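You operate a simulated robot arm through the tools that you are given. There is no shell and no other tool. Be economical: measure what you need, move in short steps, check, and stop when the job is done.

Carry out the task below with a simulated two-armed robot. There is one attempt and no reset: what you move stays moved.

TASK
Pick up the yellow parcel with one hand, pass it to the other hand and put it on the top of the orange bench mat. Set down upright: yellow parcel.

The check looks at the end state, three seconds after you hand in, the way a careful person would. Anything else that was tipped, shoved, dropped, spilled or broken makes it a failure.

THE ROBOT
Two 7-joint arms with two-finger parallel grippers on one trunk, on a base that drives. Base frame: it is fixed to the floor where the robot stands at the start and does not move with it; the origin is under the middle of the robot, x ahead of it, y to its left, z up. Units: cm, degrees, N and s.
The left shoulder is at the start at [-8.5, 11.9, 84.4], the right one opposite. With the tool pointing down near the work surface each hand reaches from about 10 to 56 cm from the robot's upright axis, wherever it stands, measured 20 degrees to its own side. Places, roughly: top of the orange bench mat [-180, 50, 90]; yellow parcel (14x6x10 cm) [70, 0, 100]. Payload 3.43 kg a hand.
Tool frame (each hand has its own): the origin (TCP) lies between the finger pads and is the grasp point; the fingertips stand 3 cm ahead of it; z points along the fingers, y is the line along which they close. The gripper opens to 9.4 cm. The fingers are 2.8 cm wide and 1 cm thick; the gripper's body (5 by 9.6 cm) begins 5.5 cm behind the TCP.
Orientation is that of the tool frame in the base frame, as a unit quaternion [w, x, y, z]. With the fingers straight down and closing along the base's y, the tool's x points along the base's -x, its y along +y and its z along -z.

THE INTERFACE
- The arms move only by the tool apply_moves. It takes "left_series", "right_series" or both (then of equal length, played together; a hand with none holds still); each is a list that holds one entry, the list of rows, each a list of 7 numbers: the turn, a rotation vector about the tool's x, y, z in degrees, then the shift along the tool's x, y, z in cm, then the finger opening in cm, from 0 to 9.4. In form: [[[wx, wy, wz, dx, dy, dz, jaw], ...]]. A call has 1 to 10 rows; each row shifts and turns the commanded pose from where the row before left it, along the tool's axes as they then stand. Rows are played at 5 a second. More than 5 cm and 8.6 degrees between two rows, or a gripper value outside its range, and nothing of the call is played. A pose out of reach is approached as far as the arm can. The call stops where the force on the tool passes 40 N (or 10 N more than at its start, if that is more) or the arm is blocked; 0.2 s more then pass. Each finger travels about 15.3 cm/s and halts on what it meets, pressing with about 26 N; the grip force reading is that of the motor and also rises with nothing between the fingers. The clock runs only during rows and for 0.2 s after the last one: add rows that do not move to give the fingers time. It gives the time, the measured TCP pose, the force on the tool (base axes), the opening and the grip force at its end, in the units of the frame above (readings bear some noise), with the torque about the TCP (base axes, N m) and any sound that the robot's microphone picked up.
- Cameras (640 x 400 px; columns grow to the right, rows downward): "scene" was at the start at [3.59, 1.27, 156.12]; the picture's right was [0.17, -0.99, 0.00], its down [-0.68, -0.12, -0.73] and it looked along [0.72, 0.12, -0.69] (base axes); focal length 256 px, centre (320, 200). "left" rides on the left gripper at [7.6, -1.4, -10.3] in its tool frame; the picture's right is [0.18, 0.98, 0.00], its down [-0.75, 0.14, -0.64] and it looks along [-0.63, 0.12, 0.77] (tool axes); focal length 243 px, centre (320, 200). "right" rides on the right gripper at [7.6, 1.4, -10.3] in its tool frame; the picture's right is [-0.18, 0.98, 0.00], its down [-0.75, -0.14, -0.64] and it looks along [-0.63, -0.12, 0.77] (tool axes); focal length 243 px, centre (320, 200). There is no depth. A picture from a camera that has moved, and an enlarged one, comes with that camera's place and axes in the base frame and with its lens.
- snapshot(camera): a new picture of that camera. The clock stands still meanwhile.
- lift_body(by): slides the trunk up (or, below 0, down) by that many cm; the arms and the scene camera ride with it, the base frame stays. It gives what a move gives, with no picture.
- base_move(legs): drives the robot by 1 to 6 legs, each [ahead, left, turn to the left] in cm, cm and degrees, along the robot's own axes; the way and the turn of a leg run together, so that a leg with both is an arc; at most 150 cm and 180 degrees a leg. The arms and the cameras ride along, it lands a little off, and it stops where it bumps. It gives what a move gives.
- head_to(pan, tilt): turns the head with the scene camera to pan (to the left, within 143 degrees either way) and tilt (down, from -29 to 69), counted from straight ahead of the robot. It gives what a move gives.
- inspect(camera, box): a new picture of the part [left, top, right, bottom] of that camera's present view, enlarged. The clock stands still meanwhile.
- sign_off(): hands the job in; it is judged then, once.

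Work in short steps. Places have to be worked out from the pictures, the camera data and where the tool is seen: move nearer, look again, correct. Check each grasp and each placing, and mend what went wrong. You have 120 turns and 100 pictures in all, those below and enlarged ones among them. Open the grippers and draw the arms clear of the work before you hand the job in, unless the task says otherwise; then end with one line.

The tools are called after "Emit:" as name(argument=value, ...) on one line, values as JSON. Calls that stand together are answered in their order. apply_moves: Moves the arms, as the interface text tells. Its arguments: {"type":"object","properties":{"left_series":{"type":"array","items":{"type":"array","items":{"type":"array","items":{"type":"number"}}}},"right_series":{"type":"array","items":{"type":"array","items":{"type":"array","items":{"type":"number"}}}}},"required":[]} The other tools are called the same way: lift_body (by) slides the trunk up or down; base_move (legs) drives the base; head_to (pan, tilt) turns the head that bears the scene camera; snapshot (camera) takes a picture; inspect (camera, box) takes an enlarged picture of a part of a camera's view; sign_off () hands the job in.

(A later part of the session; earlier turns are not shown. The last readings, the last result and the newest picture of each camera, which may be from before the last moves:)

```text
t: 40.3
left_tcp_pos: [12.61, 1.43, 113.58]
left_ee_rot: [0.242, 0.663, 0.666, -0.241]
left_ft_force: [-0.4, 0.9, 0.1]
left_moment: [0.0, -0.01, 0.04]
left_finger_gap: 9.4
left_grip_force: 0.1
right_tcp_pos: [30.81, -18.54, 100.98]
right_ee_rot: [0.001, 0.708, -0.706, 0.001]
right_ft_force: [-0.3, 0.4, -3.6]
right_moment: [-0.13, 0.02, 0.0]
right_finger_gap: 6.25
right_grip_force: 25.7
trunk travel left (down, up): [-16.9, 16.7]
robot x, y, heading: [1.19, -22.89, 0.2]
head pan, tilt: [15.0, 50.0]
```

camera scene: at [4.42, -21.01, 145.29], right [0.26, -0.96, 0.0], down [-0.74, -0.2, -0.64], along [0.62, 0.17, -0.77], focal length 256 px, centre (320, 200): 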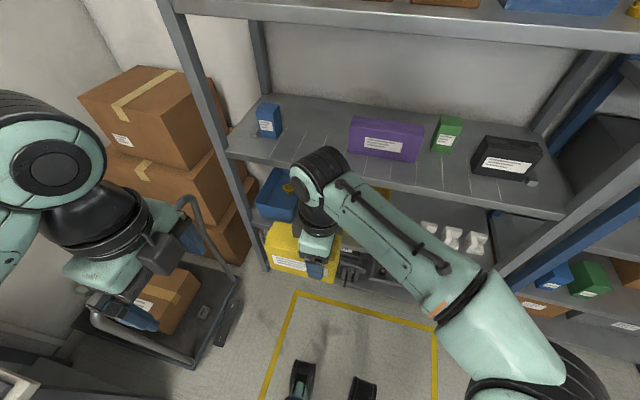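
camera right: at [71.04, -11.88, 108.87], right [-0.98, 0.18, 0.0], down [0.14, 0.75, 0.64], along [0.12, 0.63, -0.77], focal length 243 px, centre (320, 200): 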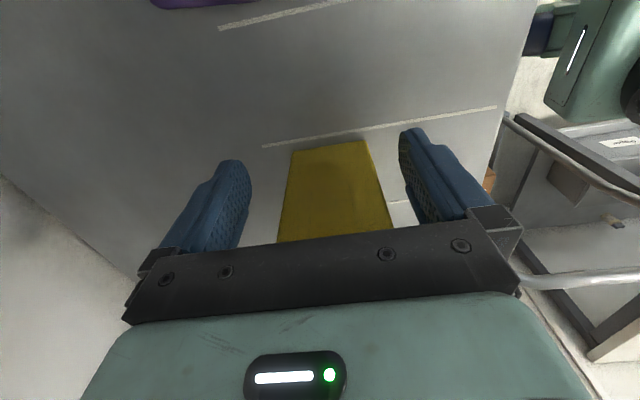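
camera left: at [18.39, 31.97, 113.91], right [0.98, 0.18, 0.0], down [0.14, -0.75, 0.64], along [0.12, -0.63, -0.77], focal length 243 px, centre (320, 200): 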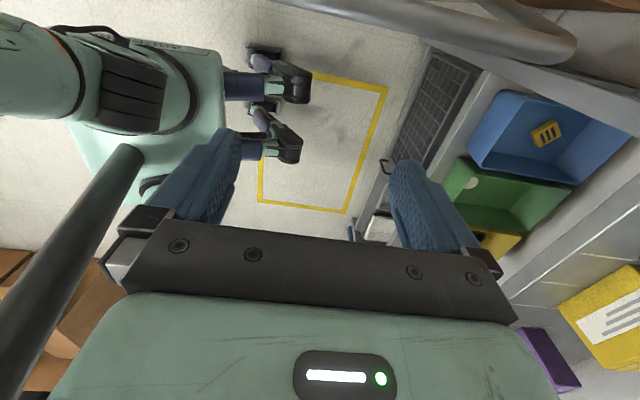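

Tilt correct. Bring the left hand to a pre-grasp about 9 cm up-left of the parcel's left end.

Emit:
apply_moves(left_series=[[[0, 0, 0, 0, 4.55, 0, 9.4], [0, 0, 0, 0, 4.55, 0, 9.4], [0, 0, 0, 0, 4.55, 0, 9.4], [0, 0, 0, 0, 4.55, 0, 9.4], [0, 0, 0, -0.7, 0, 4.1, 9.4], [0, 0, 0, -0.7, 0, 4.1, 9.4], [0, 0, 0, 0, 0, 0, 9.4]]])

Emit:
snapshot(camera="left")

Emit:
snapshot(camera="scene")

```text
t: 41.9
left_tcp_pos: [30.89, -4.61, 108.06]
left_ee_rot: [0.242, 0.663, 0.666, -0.242]
left_ft_force: [-0.4, -0.5, -0.3]
left_moment: [0.0, -0.01, -0.03]
left_finger_gap: 9.41
left_grip_force: 0.2
right_tcp_pos: [30.71, -18.5, 101.02]
right_ee_rot: [0.0, 0.709, -0.706, 0.0]
right_ft_force: [-0.3, -0.1, -2.7]
right_moment: [-0.09, -0.04, 0.0]
right_finger_gap: 6.22
right_grip_force: 26.0
trunk travel left (down, up): [-16.9, 16.7]
robot x, y, heading: [0.77, -23.05, 0.1]
head pan, tilt: [15.0, 50.0]
```

```text
67 pictures are left
camera left: at [29.45, 7.87, 111.07], right [0.98, 0.15, -0.12], down [0.14, -0.16, 0.98], along [0.12, -0.98, -0.18], focal length 243 px, centre (320, 200)
```

left: 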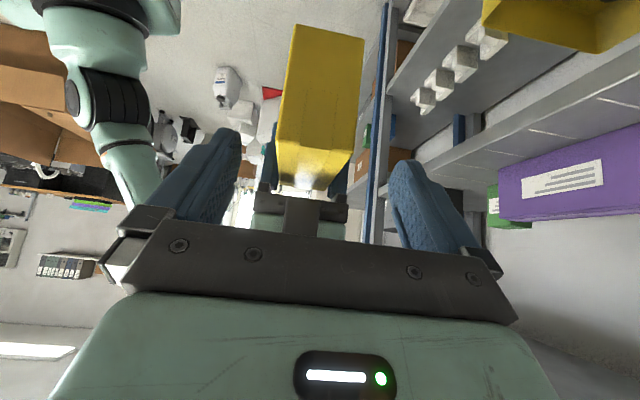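

```text
66 pictures are left
camera scene: at [4.39, -21.0, 145.29], right [0.26, -0.96, 0.0], down [-0.74, -0.2, -0.64], along [0.62, 0.17, -0.77], focal length 256 px, centre (320, 200)
```

scene: 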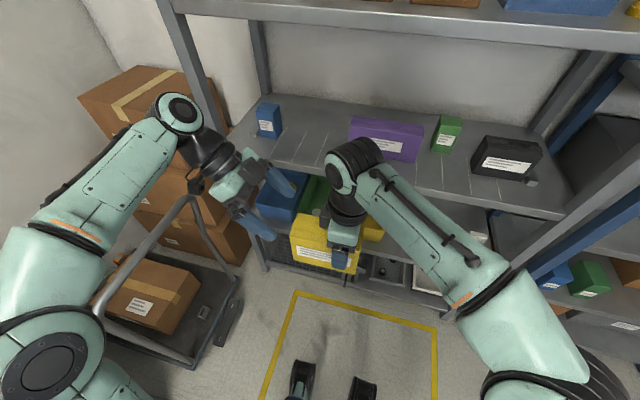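

Left fingers straddle the parcel well (centre x≈30.85). Slide in along the fingers ~9.4 cm.

Emit:
apply_moves(left_series=[[[0, 0, 0, -0.3, 0, 2.34, 9.4], [0, 0, 0, -0.2, 0, 2.34, 9.4], [0, 0, 0, -0.2, 0, 2.34, 9.4], [0, 0, 0, 0, 0, 0, 9.4]]])

Emit:
inspect(camera="scene", box=[200, 120, 400, 280])

Emit:
snapshot(camera="left")

```text
t: 42.9
left_tcp_pos: [31.02, -9.71, 103.2]
left_ee_rot: [0.242, 0.664, 0.665, -0.242]
left_ft_force: [-0.4, 0.7, -0.5]
left_moment: [0.0, 0.01, 0.0]
left_finger_gap: 9.41
left_grip_force: 0.0
right_tcp_pos: [30.72, -18.63, 101.06]
right_ee_rot: [0.0, 0.708, -0.706, 0.0]
right_ft_force: [-0.1, 0.1, -3.2]
right_moment: [-0.09, 0.01, 0.02]
right_finger_gap: 6.22
right_grip_force: 26.1
trunk travel left (down, up): [-16.9, 16.7]
robot x, y, heading: [0.93, -23.07, 0.2]
head pan, tilt: [15.0, 50.0]
```

```text
2.50 times, centred on (300, 200) of scene
camera zoom: at [4.42, -21.01, 145.29], right [0.26, -0.96, 0.0], down [-0.74, -0.2, -0.64], along [0.62, 0.17, -0.77], focal length 641 px, centre (370, 200)
```

zoom: 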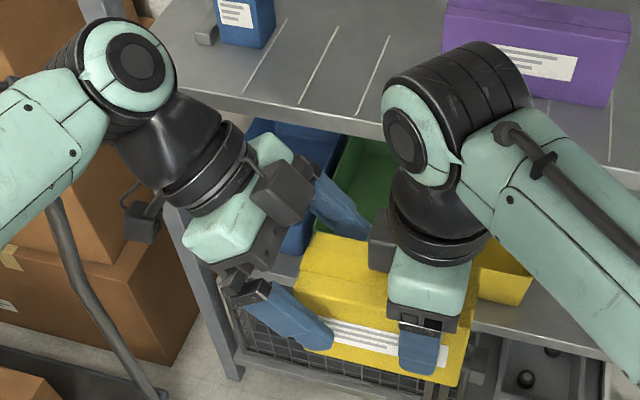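

```text
64 pictures are left
camera left: at [29.52, 2.71, 106.22], right [0.98, 0.15, -0.12], down [0.14, -0.16, 0.98], along [0.12, -0.98, -0.18], focal length 243 px, centre (320, 200)
```

left: 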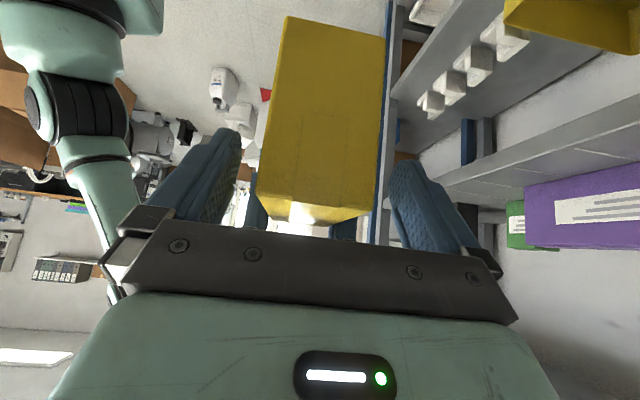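

Well aligned and clear of the right hand. Advance the last 2.3 cm and close the left fingers gently.

Emit:
apply_moves(left_series=[[[0, 0, 0, -0.1, 0, 1.2, 9.4], [0, 0, 0, -0.1, 0, 1.2, 9.4], [0, 0, 0, 0, 0, 0, 9.4], [0, 0, 0, 0, 0, 0, 8.0], [0, 0, 0, 0, 0, 0, 7.0], [0, 0, 0, 0, 0, 0, 6.4], [0, 0, 0, 0, 0, 0, 5.8], [0, 0, 0, 0, 0, 0, 5], [0, 0, 0, 0, 0, 0, 4], [0, 0, 0, 0, 0, 0, 4]]])

Emit:
inspect(camera="scene", box=[200, 120, 400, 280])

```text
t: 45.1
left_tcp_pos: [30.85, -11.44, 101.68]
left_ee_rot: [0.242, 0.664, 0.665, -0.242]
left_ft_force: [-4.6, -0.6, 0.1]
left_moment: [-0.03, -0.04, -0.03]
left_finger_gap: 6.22
left_grip_force: 26.3
right_tcp_pos: [30.81, -18.51, 101.0]
right_ee_rot: [0.0, 0.708, -0.706, 0.0]
right_ft_force: [5.5, -0.2, -2.1]
right_moment: [-0.02, 0.03, -0.3]
right_finger_gap: 6.23
right_grip_force: 26.2
trunk travel left (down, up): [-16.9, 16.7]
robot x, y, heading: [1.27, -22.92, 0.3]
head pan, tilt: [15.0, 50.0]
```

```text
2.50 times, centred on (300, 200) of scene
camera zoom: at [4.42, -21.02, 145.29], right [0.26, -0.96, 0.0], down [-0.74, -0.2, -0.64], along [0.62, 0.17, -0.77], focal length 641 px, centre (370, 200)
```

zoom: 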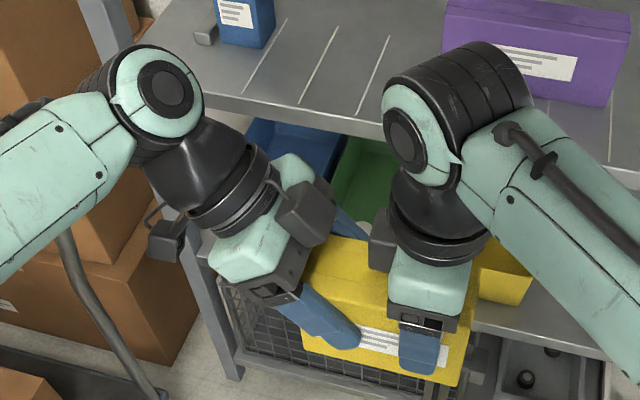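

Both hands hold firmly. Open the right hand and withdraw it straight up.

Emit:
apply_moves(right_series=[[[0, 0, 0, 0, 0, 0, 6.5], [0, 0, 0, 0, 0, 0, 7.5], [0, 0, 0, 0, 0, 0, 9.4], [0, 0, 0, 0, 0, 0, 9.4], [0, 0, 0, 0, 0, 0, 9.4]]])

Emit:
apply_moves(right_series=[[[0, 0, 0, 0, 0, -2, 9.4], [0, 0, 0, 0, 0, -2.5, 9.4], [0, 0, 0, 0, 0, -2.5, 9.4], [0, 0, 0, 3, 0, -1, 9.4], [0, 0, 0, 4, 0, 0, 9.4], [0, 0, 0, 4, 0, 0, 9.4], [0, 0, 0, 0, 0, 0, 9.4]]])

Emit:
snapshot(camera="scene")

```text
t: 46.3
left_tcp_pos: [30.75, -11.42, 101.58]
left_ee_rot: [0.242, 0.663, 0.666, -0.241]
left_ft_force: [-0.6, 0.5, -0.3]
left_moment: [0.13, -0.01, 0.02]
left_finger_gap: 6.24
left_grip_force: 26.2
right_tcp_pos: [30.67, -18.53, 101.06]
right_ee_rot: [0.0, 0.708, -0.706, 0.0]
right_ft_force: [0.6, 0.4, 0.3]
right_moment: [-0.01, -0.01, 0.01]
right_finger_gap: 9.39
right_grip_force: 0.1
trunk travel left (down, up): [-16.9, 16.7]
robot x, y, heading: [0.87, -22.74, 0.2]
head pan, tilt: [15.0, 50.0]
```

```text
t: 47.9
left_tcp_pos: [30.81, -11.42, 101.63]
left_ee_rot: [0.242, 0.663, 0.666, -0.241]
left_ft_force: [0.3, -0.2, 0.0]
left_moment: [0.1, -0.02, -0.02]
left_finger_gap: 6.21
left_grip_force: 26.5
right_tcp_pos: [30.72, -29.61, 109.04]
right_ee_rot: [-0.001, 0.709, -0.705, 0.0]
right_ft_force: [-0.9, -0.5, -0.5]
right_moment: [0.01, 0.02, -0.04]
right_finger_gap: 9.4
right_grip_force: 0.0
trunk travel left (down, up): [-16.9, 16.7]
robot x, y, heading: [1.31, -22.57, 0.4]
head pan, tilt: [15.0, 50.0]
```

```text
62 pictures are left
camera scene: at [4.44, -20.97, 145.29], right [0.26, -0.96, 0.0], down [-0.74, -0.2, -0.64], along [0.62, 0.17, -0.77], focal length 256 px, centre (320, 200)
```

scene: 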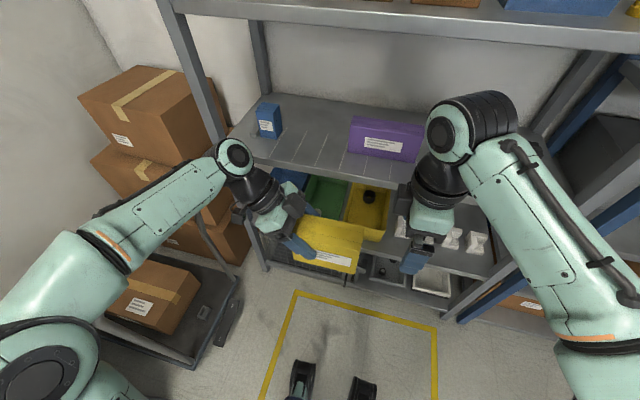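

Check the parcel in the left hand more closely.

Emit:
inspect(camera="scene", box=[220, 160, 420, 300])

Emit:
snapshot(camera="right")

```text
2.86 times, centred on (320, 230) of scene
camera zoom: at [4.44, -20.97, 145.29], right [0.26, -0.96, 0.0], down [-0.74, -0.2, -0.64], along [0.62, 0.17, -0.77], focal length 732 px, centre (320, 114)
```

zoom: 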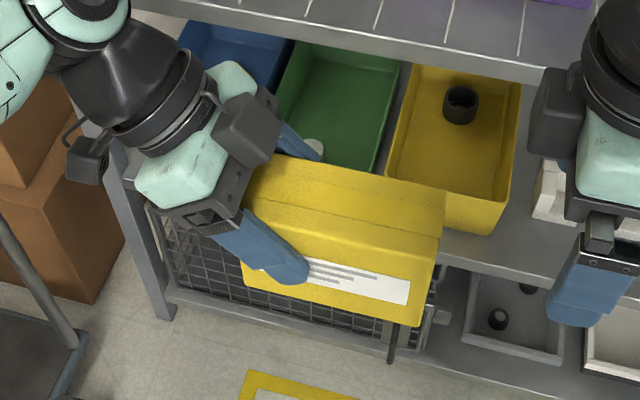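

```text
60 pictures are left
camera right: at [29.31, -37.35, 119.28], right [-0.98, 0.18, 0.0], down [0.14, 0.75, 0.64], along [0.12, 0.63, -0.77], focal length 243 px, centre (320, 200)
```

right: 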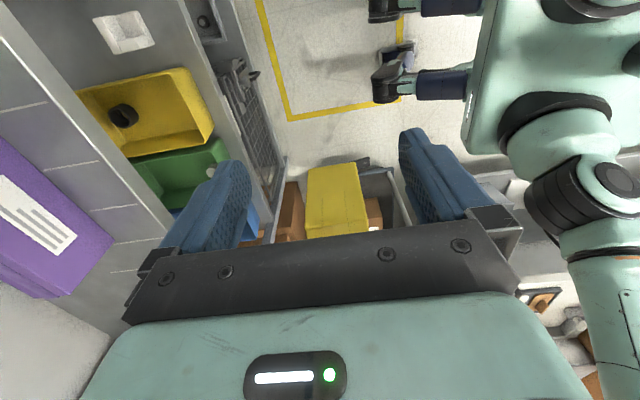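

Parcel is level and secure in the left hand. Raise it 6 cm and tuck the right hand back, then turn left 90° to face the benches.

Emit:
apply_moves(left_series=[[[0, 0, 0, -1.29, 0, -1.53, 4], [0, 0, 0, -1.29, 0, -1.53, 4], [0, 0, 0, -1.29, 0, -1.53, 4], [0, 0, 0, 0, 0, 0, 4]]], right_series=[[[0, 0, 0, 0, 4, -2, 9.4], [0, 0, 0, 0, 4, -2, 9.4], [0, 0, 0, 0, 4, 0, 9.4], [0, 0, 0, 0, 0, 0, 9.4]]])

Emit:
base_move(legs=[[0, 0, 90]])

Emit:
head_to(pan=60, tilt=30)

Emit:
snapshot(camera="scene")

```text
t: 48.9
left_tcp_pos: [30.76, -11.51, 107.66]
left_ee_rot: [0.242, 0.663, 0.666, -0.242]
left_ft_force: [0.1, -0.5, -3.5]
left_moment: [0.09, -0.01, 0.01]
left_finger_gap: 6.25
left_grip_force: 25.8
right_tcp_pos: [18.67, -29.88, 112.92]
right_ee_rot: [0.0, 0.708, -0.706, 0.0]
right_ft_force: [0.7, 0.1, -0.7]
right_moment: [-0.02, 0.0, -0.07]
right_finger_gap: 9.42
right_grip_force: 0.0
trunk travel left (down, up): [-16.9, 16.7]
robot x, y, heading: [1.13, -23.43, 0.4]
head pan, tilt: [15.0, 50.0]
```

```text
t: 53.1
left_tcp_pos: [-9.69, 6.83, 107.7]
left_ee_rot: [0.343, 0.006, 0.939, -0.002]
left_ft_force: [0.4, -0.1, -3.3]
left_moment: [0.01, 0.1, -0.04]
left_finger_gap: 6.23
left_grip_force: 26.1
right_tcp_pos: [8.28, -5.32, 113.04]
right_ee_rot: [0.0, 1.0, -0.006, 0.0]
right_ft_force: [0.4, 0.0, -0.1]
right_moment: [0.01, 0.0, -0.02]
right_finger_gap: 9.41
right_grip_force: 0.1
trunk travel left (down, up): [-16.9, 16.7]
robot x, y, heading: [1.21, -23.08, 89.4]
head pan, tilt: [15.0, 50.0]
```

```text
t: 54.2
left_tcp_pos: [-9.81, 6.92, 107.65]
left_ee_rot: [0.343, 0.006, 0.939, -0.002]
left_ft_force: [-0.2, -0.3, -3.2]
left_moment: [0.0, 0.09, 0.02]
left_finger_gap: 6.23
left_grip_force: 26.1
right_tcp_pos: [8.26, -5.41, 113.02]
right_ee_rot: [0.0, 1.0, -0.006, 0.0]
right_ft_force: [0.1, -0.1, 0.2]
right_moment: [0.0, 0.0, -0.01]
right_finger_gap: 9.4
right_grip_force: 0.0
trunk travel left (down, up): [-16.9, 16.7]
robot x, y, heading: [1.04, -22.71, 89.1]
head pan, tilt: [60.0, 30.0]
```

```text
59 pictures are left
camera scene: at [-6.93, -22.31, 148.24], right [0.51, 0.86, 0.0], down [0.43, -0.26, -0.87], along [-0.74, 0.44, -0.5], focal length 256 px, centre (320, 200)
```

scene: 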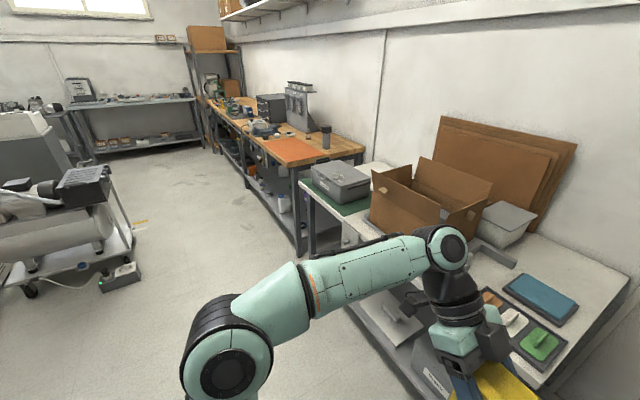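

Path is clear (trolley y≤−58, bench fronts y≥33). Strafe left 150 cm.

Emit:
base_move(legs=[[0, 150, 0]])

Emit:
head_to(pan=25, tilt=40)

Emit:
snapshot(camera="scene")

```text
t: 67.7
left_tcp_pos: [-163.24, 4.04, 107.62]
left_ee_rot: [0.342, -0.02, 0.939, 0.008]
left_ft_force: [1.4, -0.1, -3.3]
left_moment: [0.0, 0.09, 0.02]
left_finger_gap: 6.23
left_grip_force: 25.9
right_tcp_pos: [-144.58, -7.12, 112.96]
right_ee_rot: [0.0, 1.0, 0.021, 0.0]
right_ft_force: [0.6, -0.6, -0.8]
right_moment: [-0.03, 0.0, -0.03]
right_finger_gap: 9.42
right_grip_force: 0.0
trunk travel left (down, up): [-16.9, 16.7]
robot x, y, heading: [-150.79, -25.2, 92.5]
head pan, tilt: [60.0, 30.0]
```

```text
t: 68.7
left_tcp_pos: [-163.33, 3.95, 107.68]
left_ee_rot: [0.342, -0.02, 0.939, 0.008]
left_ft_force: [-0.8, 0.4, -3.2]
left_moment: [0.02, 0.08, 0.0]
left_finger_gap: 6.27
left_grip_force: 25.8
right_tcp_pos: [-144.52, -7.19, 113.0]
right_ee_rot: [0.0, 1.0, 0.021, 0.0]
right_ft_force: [0.8, 0.7, -0.7]
right_moment: [0.01, 0.0, 0.0]
right_finger_gap: 9.4
right_grip_force: 0.0
trunk travel left (down, up): [-16.9, 16.7]
robot x, y, heading: [-151.1, -25.09, 92.2]
head pan, tilt: [25.0, 40.0]
```

```text
58 pictures are left
camera scene: at [-154.8, -21.67, 146.71], right [0.89, 0.46, 0.0], down [0.3, -0.57, -0.77], along [-0.35, 0.68, -0.64], focal length 256 px, centre (320, 200)
```

scene: 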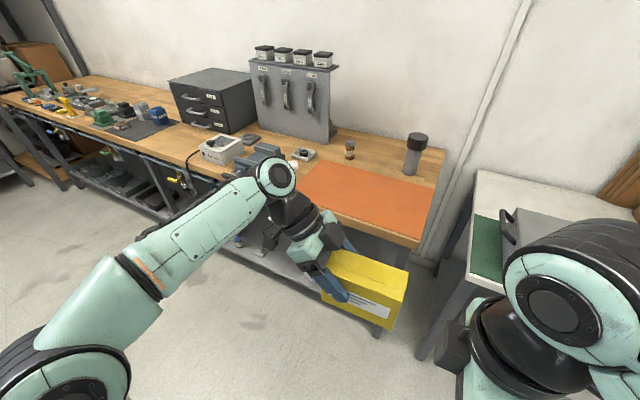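

The orange mat is in view; zoom for its free area.

Emit:
inspect(camera="scene", box=[200, 110, 460, 270])

```text
2.46 times, centred on (330, 190) of scene
camera zoom: at [-154.8, -21.67, 146.71], right [0.89, 0.46, 0.0], down [0.3, -0.57, -0.77], along [-0.35, 0.68, -0.64], focal length 631 px, centre (295, 225)
```

zoom: 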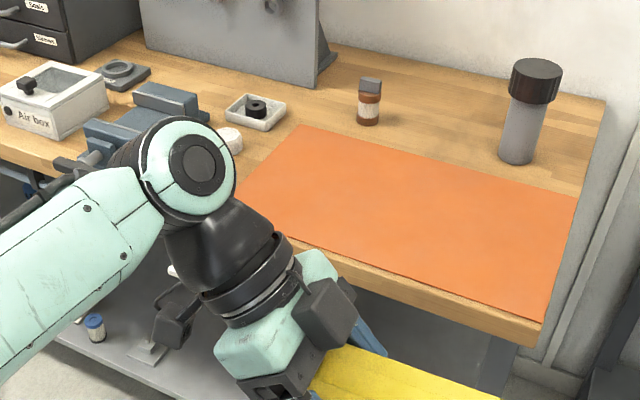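

Mat spans x −196…−152, y 36…63, clear of objects. Aim to put the parcel's centre near (−171, 47). Straighten heading, strafe left 11.5, then ahead 27.

Emit:
base_move(legs=[[0, 0, -2.3], [0, 11.5, 0], [15, 0, 0]])

Emit:
snapshot(camera="scene")

```text
t: 71.7
left_tcp_pos: [-173.11, 19.75, 107.57]
left_ee_rot: [0.342, 0.002, 0.94, -0.002]
left_ft_force: [-0.5, 0.0, -2.9]
left_moment: [-0.04, 0.12, -0.02]
left_finger_gap: 6.25
left_grip_force: 25.7
right_tcp_pos: [-155.07, 7.6, 112.98]
right_ee_rot: [0.0, 1.0, -0.002, 0.0]
right_ft_force: [0.5, 0.6, -0.6]
right_moment: [0.01, 0.02, 0.03]
right_finger_gap: 9.41
right_grip_force: 0.0
trunk travel left (down, up): [-16.9, 16.7]
robot x, y, heading: [-162.29, -10.23, 89.7]
head pan, tilt: [25.0, 40.0]
```

```text
56 pictures are left
camera scene: at [-165.81, -6.28, 146.71], right [0.91, 0.42, 0.0], down [0.27, -0.58, -0.77], along [-0.32, 0.69, -0.64], focal length 256 px, centre (320, 200)
```

scene: 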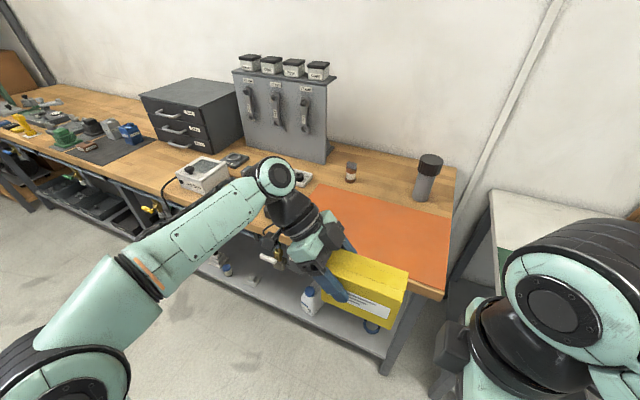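

Clear. Drive ahead another 12 cm, then check the left wrist camera side near the vise.

Emit:
base_move(legs=[[12, 0, 0]])

Emit:
snapshot(camera="scene")

Emit:
snapshot(camera="left")

```text
t: 72.9
left_tcp_pos: [-173.08, 31.19, 107.73]
left_ee_rot: [0.342, 0.002, 0.94, -0.001]
left_ft_force: [0.1, 0.1, -2.8]
left_moment: [0.0, 0.09, 0.0]
left_finger_gap: 6.22
left_grip_force: 26.3
right_tcp_pos: [-154.98, 19.1, 112.95]
right_ee_rot: [0.001, 1.0, -0.002, 0.0]
right_ft_force: [0.2, -0.1, -0.3]
right_moment: [-0.01, 0.0, 0.02]
right_finger_gap: 9.42
right_grip_force: 0.2
trunk travel left (down, up): [-16.9, 16.7]
robot x, y, heading: [-162.45, 1.37, 89.7]
head pan, tilt: [25.0, 40.0]
```

```text
55 pictures are left
camera scene: at [-165.77, 5.2, 146.71], right [0.91, 0.42, 0.0], down [0.27, -0.58, -0.77], along [-0.32, 0.69, -0.64], focal length 256 px, centre (320, 200)
```

scene: 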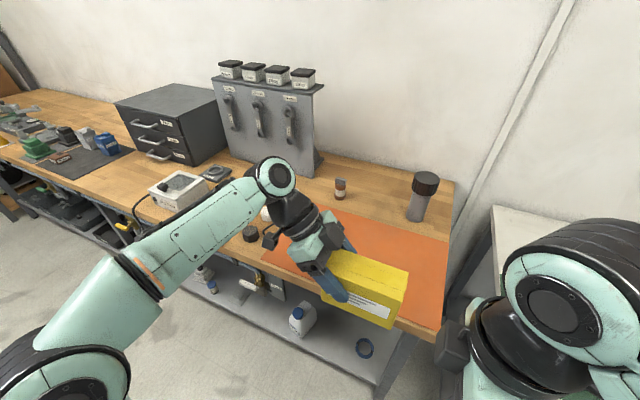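

```text
54 pictures are left
camera left: at [-185.49, 29.86, 110.68], right [-0.14, 0.98, -0.12], down [0.17, 0.14, 0.98], along [0.98, 0.11, -0.18], focal length 243 px, centre (320, 200)
```

left: 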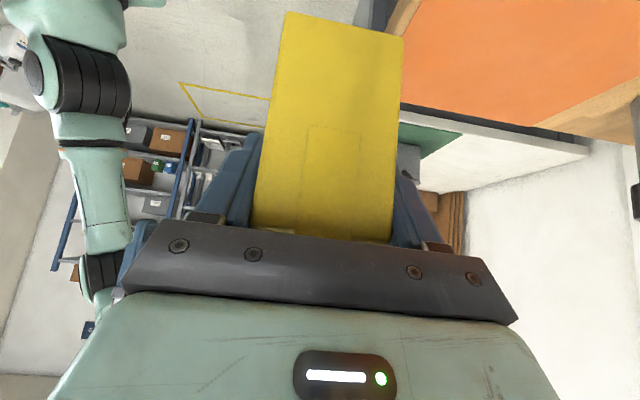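

Aligned; the vise knob (x≈−203) is well left of the hand. Extend the left hand 15.6 cm forward over the mat.

Emit:
apply_moves(left_series=[[[0, 0, 0, 0, 3.9, 0, 4], [0, 0, 0, 0, 3.9, 0, 4], [0, 0, 0, 0, 3.9, 0, 4], [0, 0, 0, 0, 3.9, 0, 4], [0, 0, 0, 0, 0, 0, 4]]])

Emit:
snapshot(camera="scene")

Emit:
snapshot(camera="left")

```text
t: 74.1
left_tcp_pos: [-172.95, 44.84, 107.53]
left_ee_rot: [0.341, 0.001, 0.94, -0.002]
left_ft_force: [0.4, -0.8, -3.6]
left_moment: [-0.01, 0.11, 0.01]
left_finger_gap: 6.22
left_grip_force: 26.1
left hand out of reach, approached as far as the arm can: row 4
right_tcp_pos: [-154.98, 19.12, 113.01]
right_ee_rot: [0.0, 1.0, -0.002, 0.0]
right_ft_force: [0.2, 0.5, 0.3]
right_moment: [-0.02, 0.0, -0.02]
right_finger_gap: 9.42
right_grip_force: 0.1
trunk travel left (down, up): [-16.9, 16.7]
robot x, y, heading: [-162.22, 1.28, 89.9]
head pan, tilt: [25.0, 40.0]
```

```text
53 pictures are left
camera scene: at [-165.77, 5.12, 146.71], right [0.91, 0.42, 0.0], down [0.27, -0.58, -0.77], along [-0.32, 0.7, -0.64], focal length 256 px, centre (320, 200)
```

scene: 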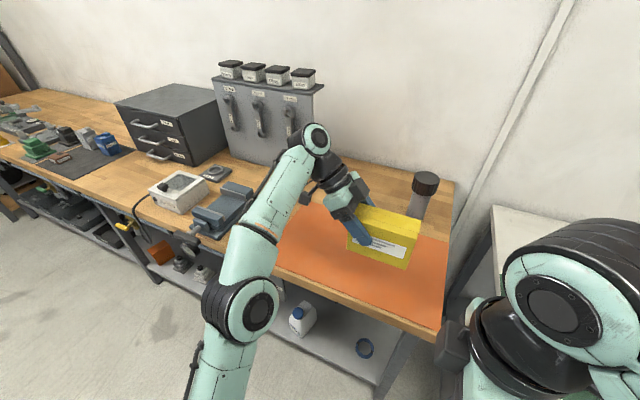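

```text
52 pictures are left
camera left: at [-185.43, 43.54, 110.53], right [-0.14, 0.98, -0.12], down [0.17, 0.14, 0.98], along [0.98, 0.11, -0.18], focal length 243 px, centre (320, 200)
```

left: 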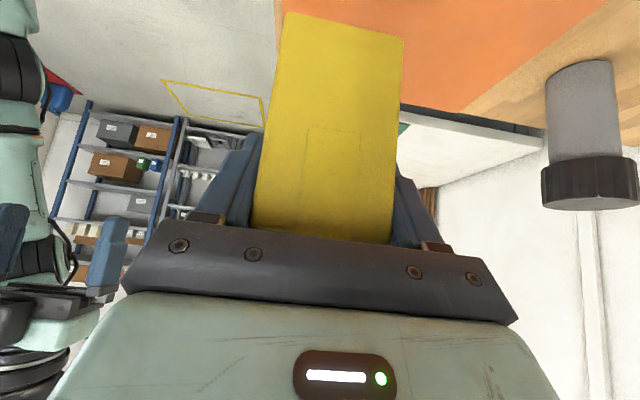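

Parcel is over the mat with y≈42–48, 5+ cm inside the edges—good enough. Pull the command back 1 cm and descend 6 cm.

Emit:
apply_moves(left_series=[[[0, 0, 0, 0, -1, 0, 4], [0, 0, 0, 1.286, 0, 1.53, 4], [0, 0, 0, 1.286, 0, 1.53, 4], [0, 0, 0, 1.286, 0, 1.53, 4], [0, 0, 0, 0, 0, 0, 4]]])

Emit:
inspect(camera="scene", box=[260, 110, 460, 310])

Emit:
snapshot(camera="right")

```text
t: 75.3
left_tcp_pos: [-172.82, 43.84, 101.59]
left_ee_rot: [0.341, 0.001, 0.94, -0.001]
left_ft_force: [0.0, -0.3, -3.3]
left_moment: [0.0, 0.09, 0.0]
left_finger_gap: 6.23
left_grip_force: 26.1
right_tcp_pos: [-154.86, 19.11, 112.94]
right_ee_rot: [0.0, 1.0, -0.002, 0.001]
right_ft_force: [-0.3, 0.0, -0.2]
right_moment: [0.04, -0.03, 0.02]
right_finger_gap: 9.4
right_grip_force: 0.0
trunk travel left (down, up): [-16.9, 16.7]
robot x, y, heading: [-161.81, 1.24, 89.8]
head pan, tilt: [25.0, 40.0]
```

```text
2.00 times, centred on (360, 210) of scene
camera zoom: at [-165.77, 5.1, 146.71], right [0.91, 0.42, 0.0], down [0.27, -0.58, -0.77], along [-0.32, 0.7, -0.64], focal length 513 px, centre (240, 180)
```

zoom: 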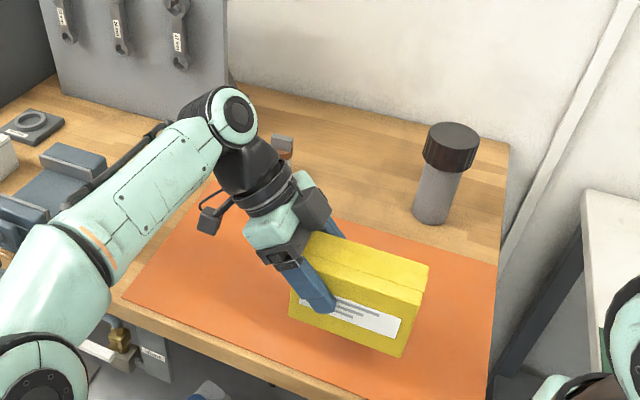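

```text
50 pictures are left
camera right: at [-147.4, 17.54, 123.22], right [-0.19, -0.98, 0.0], down [-0.75, 0.14, 0.64], along [-0.63, 0.12, -0.77], focal length 243 px, centre (320, 200)
```

right: 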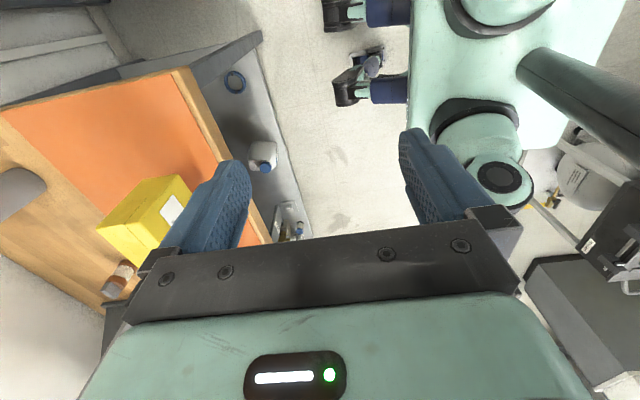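

Looks good; lower 2.5 cm further in small rows.

Emit:
apply_moves(left_series=[[[0, 0, 0, 0.321, 0, 0.383, 4], [0, 0, 0, 0.321, 0, 0.383, 4], [0, 0, 0, 0.321, 0, 0.383, 4], [0, 0, 0, 0.321, 0, 0.383, 4], [0, 0, 0, 0.321, 0, 0.383, 4], [0, 0, 0, 0, 0, 0, 4]]])

Emit:
inspect(camera="scene", box=[330, 200, 450, 300])

```text
t: 76.7
left_tcp_pos: [-172.94, 43.67, 99.17]
left_ee_rot: [0.342, 0.001, 0.94, -0.001]
left_ft_force: [0.3, -1.0, -2.4]
left_moment: [0.04, 0.09, 0.01]
left_finger_gap: 6.23
left_grip_force: 25.9
right_tcp_pos: [-154.91, 19.01, 113.07]
right_ee_rot: [0.0, 1.0, -0.002, 0.0]
right_ft_force: [0.1, 0.2, -0.2]
right_moment: [0.0, 0.01, -0.01]
right_finger_gap: 9.42
right_grip_force: 0.0
trunk travel left (down, up): [-16.9, 16.7]
robot x, y, heading: [-162.17, 1.55, 90.0]
head pan, tilt: [25.0, 40.0]
```

```text
4.00 times, centred on (390, 250) of scene
camera zoom: at [-165.77, 5.11, 146.71], right [0.91, 0.42, 0.0], down [0.27, -0.58, -0.77], along [-0.32, 0.7, -0.64], focal length 1025 px, centre (40, 0)
```

zoom: 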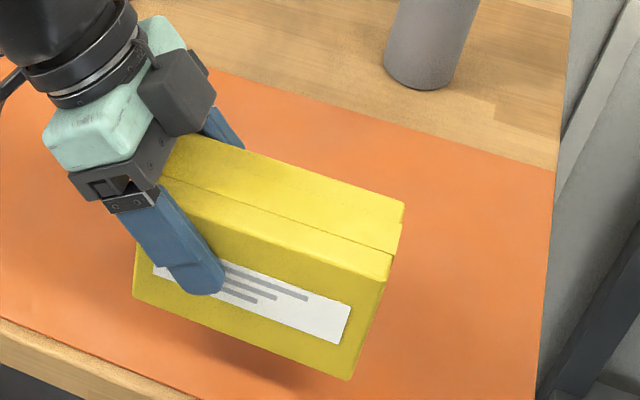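

Parcel is level, bottom about 1–2 cm above the mat. Lower 1 cm more gently.

Emit:
apply_moves(left_series=[[[0, 0, 0, 0.161, 0, 0.192, 4], [0, 0, 0, 0.161, 0, 0.192, 4], [0, 0, 0, 0.161, 0, 0.192, 4], [0, 0, 0, 0.161, 0, 0.192, 4], [0, 0, 0, 0, 0, 0, 4]]])

```text
t: 77.9
left_tcp_pos: [-173.06, 43.72, 98.33]
left_ee_rot: [0.343, 0.002, 0.939, 0.0]
left_ft_force: [0.3, -0.2, -3.0]
left_moment: [-0.02, 0.13, -0.01]
left_finger_gap: 6.24
left_grip_force: 26.1
right_tcp_pos: [-154.97, 18.99, 113.03]
right_ee_rot: [0.001, 1.0, -0.002, 0.0]
right_ft_force: [-0.3, -0.2, 0.0]
right_moment: [0.0, 0.02, 0.0]
right_finger_gap: 9.4
right_grip_force: 0.1
trunk travel left (down, up): [-16.9, 16.7]
robot x, y, heading: [-162.1, 1.37, 89.7]
head pan, tilt: [25.0, 40.0]
```

Emit:
apply_moves(left_series=[[[0, 0, 0, 0.129, 0, 0.153, 4], [0, 0, 0, 0.129, 0, 0.153, 4], [0, 0, 0, 0.129, 0, 0.153, 4], [0, 0, 0, 0, 0, 0, 4]]])

Emit:
inspect(camera="scene", box=[330, 200, 450, 300])

```text
t: 78.9
left_tcp_pos: [-173.14, 43.83, 97.61]
left_ee_rot: [0.342, 0.002, 0.94, 0.0]
left_ft_force: [0.5, -0.5, -4.0]
left_moment: [0.0, 0.11, 0.01]
left_finger_gap: 6.23
left_grip_force: 25.4
right_tcp_pos: [-155.02, 19.03, 113.08]
right_ee_rot: [0.0, 1.0, -0.002, 0.0]
right_ft_force: [0.7, 0.0, -0.4]
right_moment: [-0.03, 0.01, 0.02]
right_finger_gap: 9.4
right_grip_force: 0.2
trunk travel left (down, up): [-16.9, 16.7]
robot x, y, heading: [-161.78, 1.4, 89.9]
head pan, tilt: [25.0, 40.0]
```

```text
4.00 times, centred on (390, 250) of scene
camera zoom: at [-165.77, 5.11, 146.71], right [0.91, 0.42, 0.0], down [0.27, -0.58, -0.77], along [-0.32, 0.7, -0.64], focal length 1025 px, centre (40, 0)
```

zoom: 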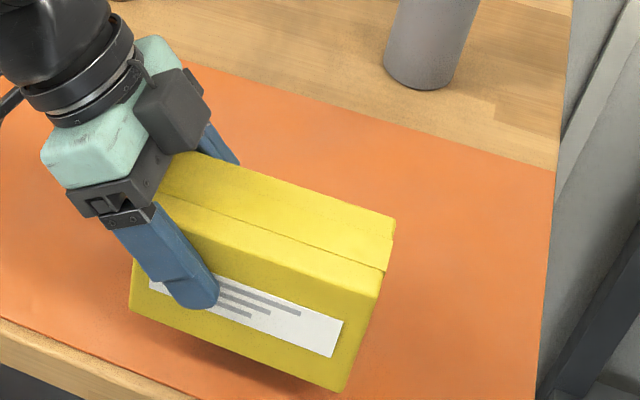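

No contact yet. Continue down another 1.2 cm in fine rows.

Emit:
apply_moves(left_series=[[[0, 0, 0, 0.129, 0, 0.153, 4], [0, 0, 0, 0.129, 0, 0.153, 4], [0, 0, 0, 0.129, 0, 0.153, 4], [0, 0, 0, 0.129, 0, 0.153, 4], [0, 0, 0, 0.129, 0, 0.153, 4], [0, 0, 0, 0.129, 0, 0.153, 4], [0, 0, 0, 0, 0, 0, 4]]])

Emit:
inspect(camera="scene", box=[330, 200, 450, 300])

```text
t: 80.5
left_tcp_pos: [-173.0, 43.71, 96.28]
left_ee_rot: [0.342, 0.001, 0.94, -0.001]
left_ft_force: [-0.6, -1.0, -3.2]
left_moment: [0.03, 0.09, 0.02]
left_finger_gap: 6.24
left_grip_force: 26.1
right_tcp_pos: [-154.91, 19.01, 113.05]
right_ee_rot: [0.0, 1.0, -0.001, 0.0]
right_ft_force: [0.0, 0.1, -0.2]
right_moment: [-0.03, -0.03, -0.02]
right_finger_gap: 9.4
right_grip_force: 0.1
trunk travel left (down, up): [-16.9, 16.7]
robot x, y, heading: [-161.96, 1.29, 89.8]
head pan, tilt: [25.0, 40.0]
```

```text
4.00 times, centred on (390, 250) of scene
camera zoom: at [-165.77, 5.11, 146.71], right [0.91, 0.42, 0.0], down [0.27, -0.58, -0.77], along [-0.32, 0.7, -0.64], focal length 1025 px, centre (40, 0)
```

zoom: 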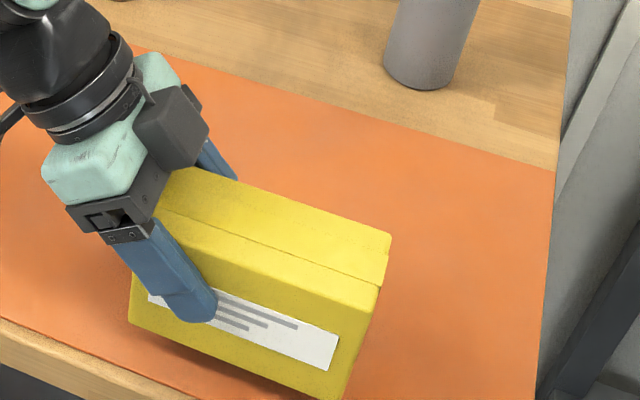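

Still descending; as reach improved, move 3 cm further in on the mat, and view a wider box.

Emit:
apply_moves(left_series=[[[0, 0, 0, 0, 1.5, 0, 4], [0, 0, 0, 0, 1.5, 0, 4], [0, 0, 0, 0, 0, 0, 4]]])

Emit:
inspect(camera="scene", box=[270, 190, 470, 330])

Emit:
snapshot(camera="left")

```text
t: 81.3
left_tcp_pos: [-173.07, 46.78, 96.44]
left_ee_rot: [0.342, 0.001, 0.94, -0.001]
left_ft_force: [0.1, 0.2, -2.7]
left_moment: [0.02, 0.14, 0.02]
left_finger_gap: 6.23
left_grip_force: 25.6
right_tcp_pos: [-155.02, 19.04, 112.98]
right_ee_rot: [0.0, 1.0, -0.002, -0.001]
right_ft_force: [-0.2, -0.8, 0.2]
right_moment: [0.01, 0.05, 0.03]
right_finger_gap: 9.4
right_grip_force: 0.0
trunk travel left (down, up): [-16.9, 16.7]
robot x, y, heading: [-161.87, 1.52, 89.9]
head pan, tilt: [25.0, 40.0]
```

```text
2.86 times, centred on (370, 260) of scene
camera zoom: at [-165.78, 5.09, 146.71], right [0.91, 0.42, 0.0], down [0.27, -0.58, -0.77], along [-0.32, 0.7, -0.64], focal length 732 px, centre (177, 29)
```

zoom: 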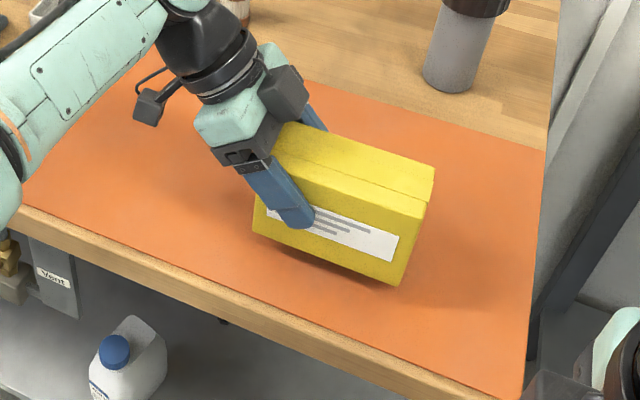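

```text
45 pictures are left
camera left: at [-185.44, 45.49, 99.44], right [-0.14, 0.98, -0.12], down [0.17, 0.14, 0.98], along [0.98, 0.11, -0.18], focal length 243 px, centre (320, 200)
```

left: 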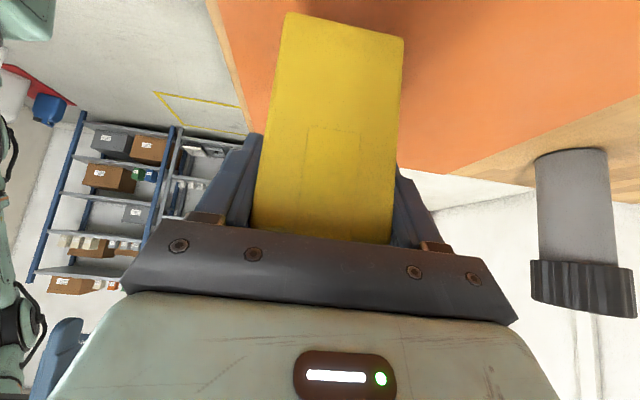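

Good position. Check the whole arm versus the bench before the final descent.

Emit:
apply_moves(left_series=[[[0, 0, 0, 0.129, 0, 0.153, 4], [0, 0, 0, 0.129, 0, 0.153, 4], [0, 0, 0, 0.129, 0, 0.153, 4], [0, 0, 0, 0, 0, 0, 4]]])

Emit:
snapshot(camera="scene")

```text
t: 82.3
left_tcp_pos: [-173.11, 46.79, 95.72]
left_ee_rot: [0.342, 0.001, 0.94, 0.0]
left_ft_force: [0.1, 0.6, -2.1]
left_moment: [0.0, 0.12, 0.01]
left_finger_gap: 6.22
left_grip_force: 25.6
right_tcp_pos: [-154.87, 18.95, 113.05]
right_ee_rot: [0.0, 1.0, -0.002, 0.001]
right_ft_force: [0.3, 0.4, -0.8]
right_moment: [-0.02, -0.01, 0.0]
right_finger_gap: 9.38
right_grip_force: 0.0
trunk travel left (down, up): [-16.9, 16.7]
robot x, y, heading: [-162.01, 1.54, 89.9]
head pan, tilt: [25.0, 40.0]
```

```text
44 pictures are left
camera scene: at [-165.77, 5.11, 146.71], right [0.91, 0.42, 0.0], down [0.27, -0.58, -0.77], along [-0.32, 0.7, -0.64], focal length 256 px, centre (320, 200)
```

scene: 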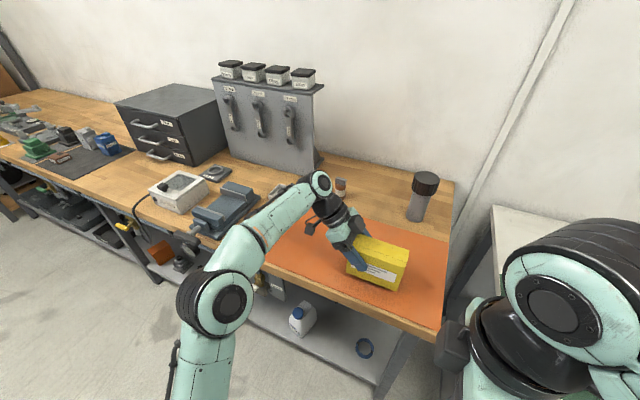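

Arm is clear of bench edge. Continue down 1.2 cm.

Emit:
apply_moves(left_series=[[[0, 0, 0, 0.129, 0, 0.153, 4], [0, 0, 0, 0.129, 0, 0.153, 4], [0, 0, 0, 0.129, 0, 0.153, 4], [0, 0, 0, 0.129, 0, 0.153, 4], [0, 0, 0, 0.129, 0, 0.153, 4], [0, 0, 0, 0, 0, 0, 4]]])

Emit:
inspect(camera="scene", box=[320, 210, 440, 310])

```text
t: 83.7
left_tcp_pos: [-173.05, 46.78, 94.81]
left_ee_rot: [0.342, 0.002, 0.94, -0.001]
left_ft_force: [-0.6, 0.0, -3.2]
left_moment: [0.02, 0.1, 0.0]
left_finger_gap: 6.24
left_grip_force: 26.2
right_tcp_pos: [-154.94, 19.08, 112.99]
right_ee_rot: [-0.001, 1.0, -0.003, 0.0]
right_ft_force: [-0.6, 0.2, 0.4]
right_moment: [0.0, -0.01, 0.02]
right_finger_gap: 9.4
right_grip_force: 0.0
trunk travel left (down, up): [-16.9, 16.7]
robot x, y, heading: [-161.99, 1.19, 89.5]
head pan, tilt: [25.0, 40.0]
```

```text
4.00 times, centred on (380, 260) of scene
camera zoom: at [-165.77, 5.11, 146.71], right [0.91, 0.42, 0.0], down [0.27, -0.58, -0.77], along [-0.32, 0.7, -0.64], focal length 1025 px, centre (80, -40)
```

zoom: 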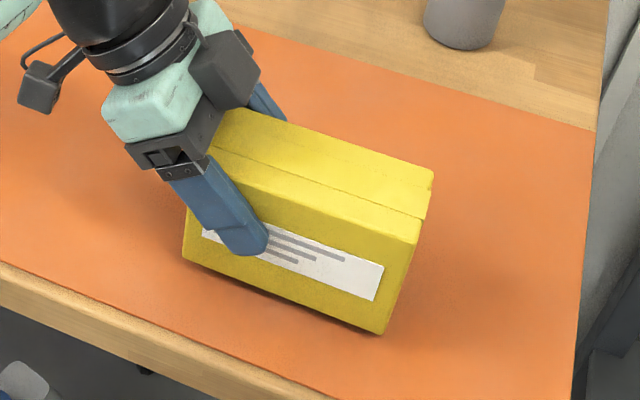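

Shadow is nearly closed; descend in 0.15 cm rows and watch force.

Emit:
apply_moves(left_series=[[[0, 0, 0, 0.096, 0, 0.115, 4], [0, 0, 0, 0.096, 0, 0.115, 4], [0, 0, 0, 0.096, 0, 0.115, 4], [0, 0, 0, 0.096, 0, 0.115, 4], [0, 0, 0, 0, 0, 0, 4]]])

```text
t: 84.9
left_tcp_pos: [-173.11, 46.95, 94.11]
left_ee_rot: [0.342, 0.002, 0.94, -0.001]
left_ft_force: [0.2, 0.2, -2.4]
left_moment: [0.02, 0.07, 0.04]
left_finger_gap: 6.23
left_grip_force: 25.5
right_tcp_pos: [-154.89, 19.04, 113.01]
right_ee_rot: [0.0, 1.0, -0.001, 0.0]
right_ft_force: [0.9, 0.1, 0.1]
right_moment: [-0.01, 0.03, 0.03]
right_finger_gap: 9.41
right_grip_force: 0.0
trunk travel left (down, up): [-16.9, 16.7]
robot x, y, heading: [-161.97, 1.22, 90.0]
head pan, tilt: [25.0, 40.0]
```

Emit:
apply_moves(left_series=[[[0, 0, 0, 0.096, 0, 0.115, 4], [0, 0, 0, 0.096, 0, 0.115, 4], [0, 0, 0, 0, 0, 0, 4], [0, 0, 0, 0, 0, 0, 4]]])

Emit:
inspect(camera="scene", box=[340, 230, 420, 300])

```text
t: 85.9
left_tcp_pos: [-173.15, 46.79, 93.8]
left_ee_rot: [0.342, 0.001, 0.94, -0.001]
left_ft_force: [0.1, -0.2, -3.0]
left_moment: [0.0, 0.13, 0.01]
left_finger_gap: 6.23
left_grip_force: 26.4
right_tcp_pos: [-154.94, 19.13, 112.94]
right_ee_rot: [0.0, 1.0, -0.002, 0.0]
right_ft_force: [-0.8, -0.2, -0.3]
right_moment: [0.01, -0.02, -0.03]
right_finger_gap: 9.4
right_grip_force: 0.1
trunk travel left (down, up): [-16.9, 16.7]
robot x, y, heading: [-161.5, 1.49, 90.0]
head pan, tilt: [25.0, 40.0]
```

```text
5.71 times, centred on (380, 265) of scene
camera zoom: at [-165.77, 5.11, 146.71], right [0.91, 0.42, 0.0], down [0.27, -0.58, -0.77], along [-0.32, 0.7, -0.64], focal length 1464 px, centre (-23, -171)
```

zoom: 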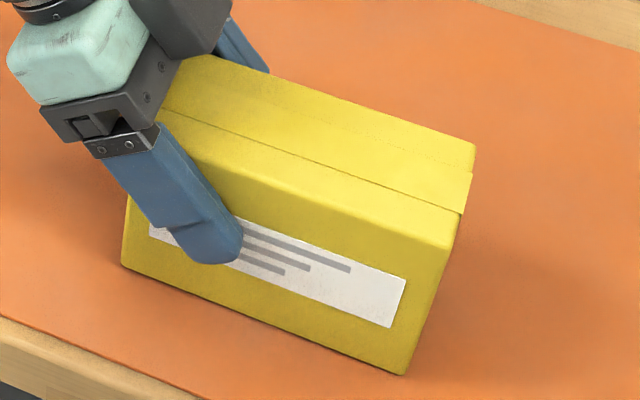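

Nearly touching; three more fine rows.

Emit:
apply_moves(left_series=[[[0, 0, 0, 0.096, 0, 0.115, 4], [0, 0, 0, 0.096, 0, 0.115, 4], [0, 0, 0, 0.096, 0, 0.115, 4], [0, 0, 0, 0, 0, 0, 4], [0, 0, 0, 0, 0, 0, 4]]])

```text
t: 87.1
left_tcp_pos: [-173.2, 46.73, 93.44]
left_ee_rot: [0.343, 0.003, 0.939, 0.002]
left_ft_force: [-4.9, 6.5, 21.5]
left_moment: [-0.27, 0.15, -0.01]
left_finger_gap: 6.2
left_grip_force: 26.1
right_tcp_pos: [-154.82, 19.04, 113.06]
right_ee_rot: [-0.001, 1.0, -0.002, 0.0]
right_ft_force: [-0.5, 0.0, -0.4]
right_moment: [0.02, 0.0, 0.0]
right_finger_gap: 9.38
right_grip_force: 0.0
trunk travel left (down, up): [-16.9, 16.7]
robot x, y, heading: [-162.0, 1.47, 89.5]
head pan, tilt: [25.0, 40.0]
```

Contact: 21 N upward. Ease up 0.15 cm, then open slowly.

Emit:
apply_moves(left_series=[[[0, 0, 0, -0.096, 0, -0.115, 4], [0, 0, 0, 0, 0, 0, 4], [0, 0, 0, 0, 0, 0, 4]]])

Emit:
inspect(camera="scene", box=[340, 230, 420, 300])

```text
t: 87.9
left_tcp_pos: [-173.15, 46.66, 93.51]
left_ee_rot: [0.342, 0.002, 0.94, -0.001]
left_ft_force: [-2.2, 3.0, 8.4]
left_moment: [0.39, -0.29, 0.37]
left_finger_gap: 6.22
left_grip_force: 26.1
right_tcp_pos: [-154.99, 19.04, 113.04]
right_ee_rot: [-0.001, 1.0, -0.002, 0.0]
right_ft_force: [-0.3, 0.1, 0.2]
right_moment: [0.01, -0.02, 0.0]
right_finger_gap: 9.4
right_grip_force: 0.1
trunk travel left (down, up): [-16.9, 16.7]
robot x, y, heading: [-162.22, 1.47, 89.9]
head pan, tilt: [25.0, 40.0]
```

```text
5.71 times, centred on (380, 265) of scene
camera zoom: at [-165.79, 5.08, 146.71], right [0.91, 0.42, 0.0], down [0.27, -0.58, -0.77], along [-0.32, 0.7, -0.64], focal length 1464 px, centre (-23, -171)
```

zoom: 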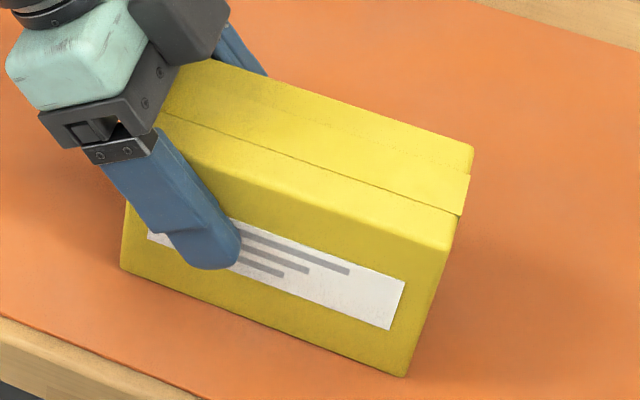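

Resting flat on the mat. Open the fingers gradually.

Emit:
apply_moves(left_series=[[[0, 0, 0, 0, 0, 0, 6.3], [0, 0, 0, 0, 0, 0, 6.6], [0, 0, 0, 0, 0, 0, 7.2], [0, 0, 0, 0, 0, 0, 8.2], [0, 0, 0, 0, 0, 0, 9.4], [0, 0, 0, 0, 0, 0, 9.4], [0, 0, 0, 0, 0, 0, 9.4]]])

Emit:
inspect(camera="scene", box=[320, 210, 440, 310])

Emit:
snapshot(camera="left")

```text
t: 89.5
left_tcp_pos: [-173.14, 46.71, 93.56]
left_ee_rot: [0.342, 0.001, 0.94, 0.0]
left_ft_force: [0.2, 0.0, -1.2]
left_moment: [-0.01, -0.05, 0.01]
left_finger_gap: 9.4
left_grip_force: 0.0
right_tcp_pos: [-154.83, 19.03, 112.92]
right_ee_rot: [0.001, 1.0, -0.002, 0.001]
right_ft_force: [-0.2, -0.8, 0.2]
right_moment: [-0.02, 0.0, 0.0]
right_finger_gap: 9.4
right_grip_force: 0.1
trunk travel left (down, up): [-16.9, 16.7]
robot x, y, heading: [-161.86, 1.33, 90.0]
head pan, tilt: [25.0, 40.0]
```

```text
4.00 times, centred on (380, 260) of scene
camera zoom: at [-165.77, 5.09, 146.71], right [0.91, 0.42, 0.0], down [0.27, -0.58, -0.77], along [-0.32, 0.7, -0.64], focal length 1025 px, centre (80, -40)
```

zoom: 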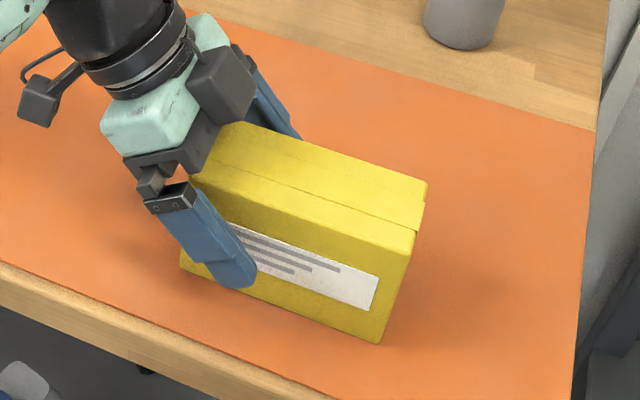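

```text
39 pictures are left
camera left: at [-185.58, 45.45, 96.57], right [-0.14, 0.98, -0.12], down [0.17, 0.14, 0.98], along [0.98, 0.11, -0.18], focal length 243 px, centre (320, 200)
```

left: 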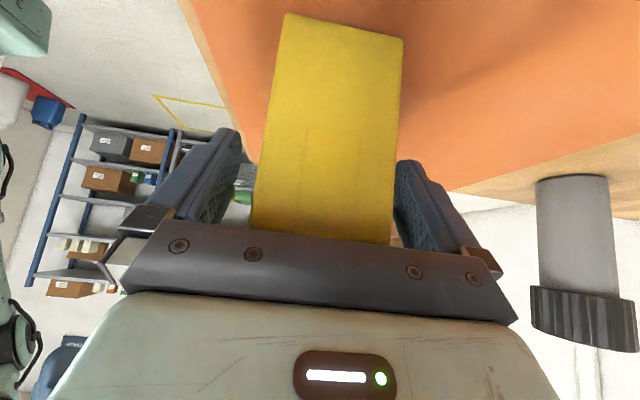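

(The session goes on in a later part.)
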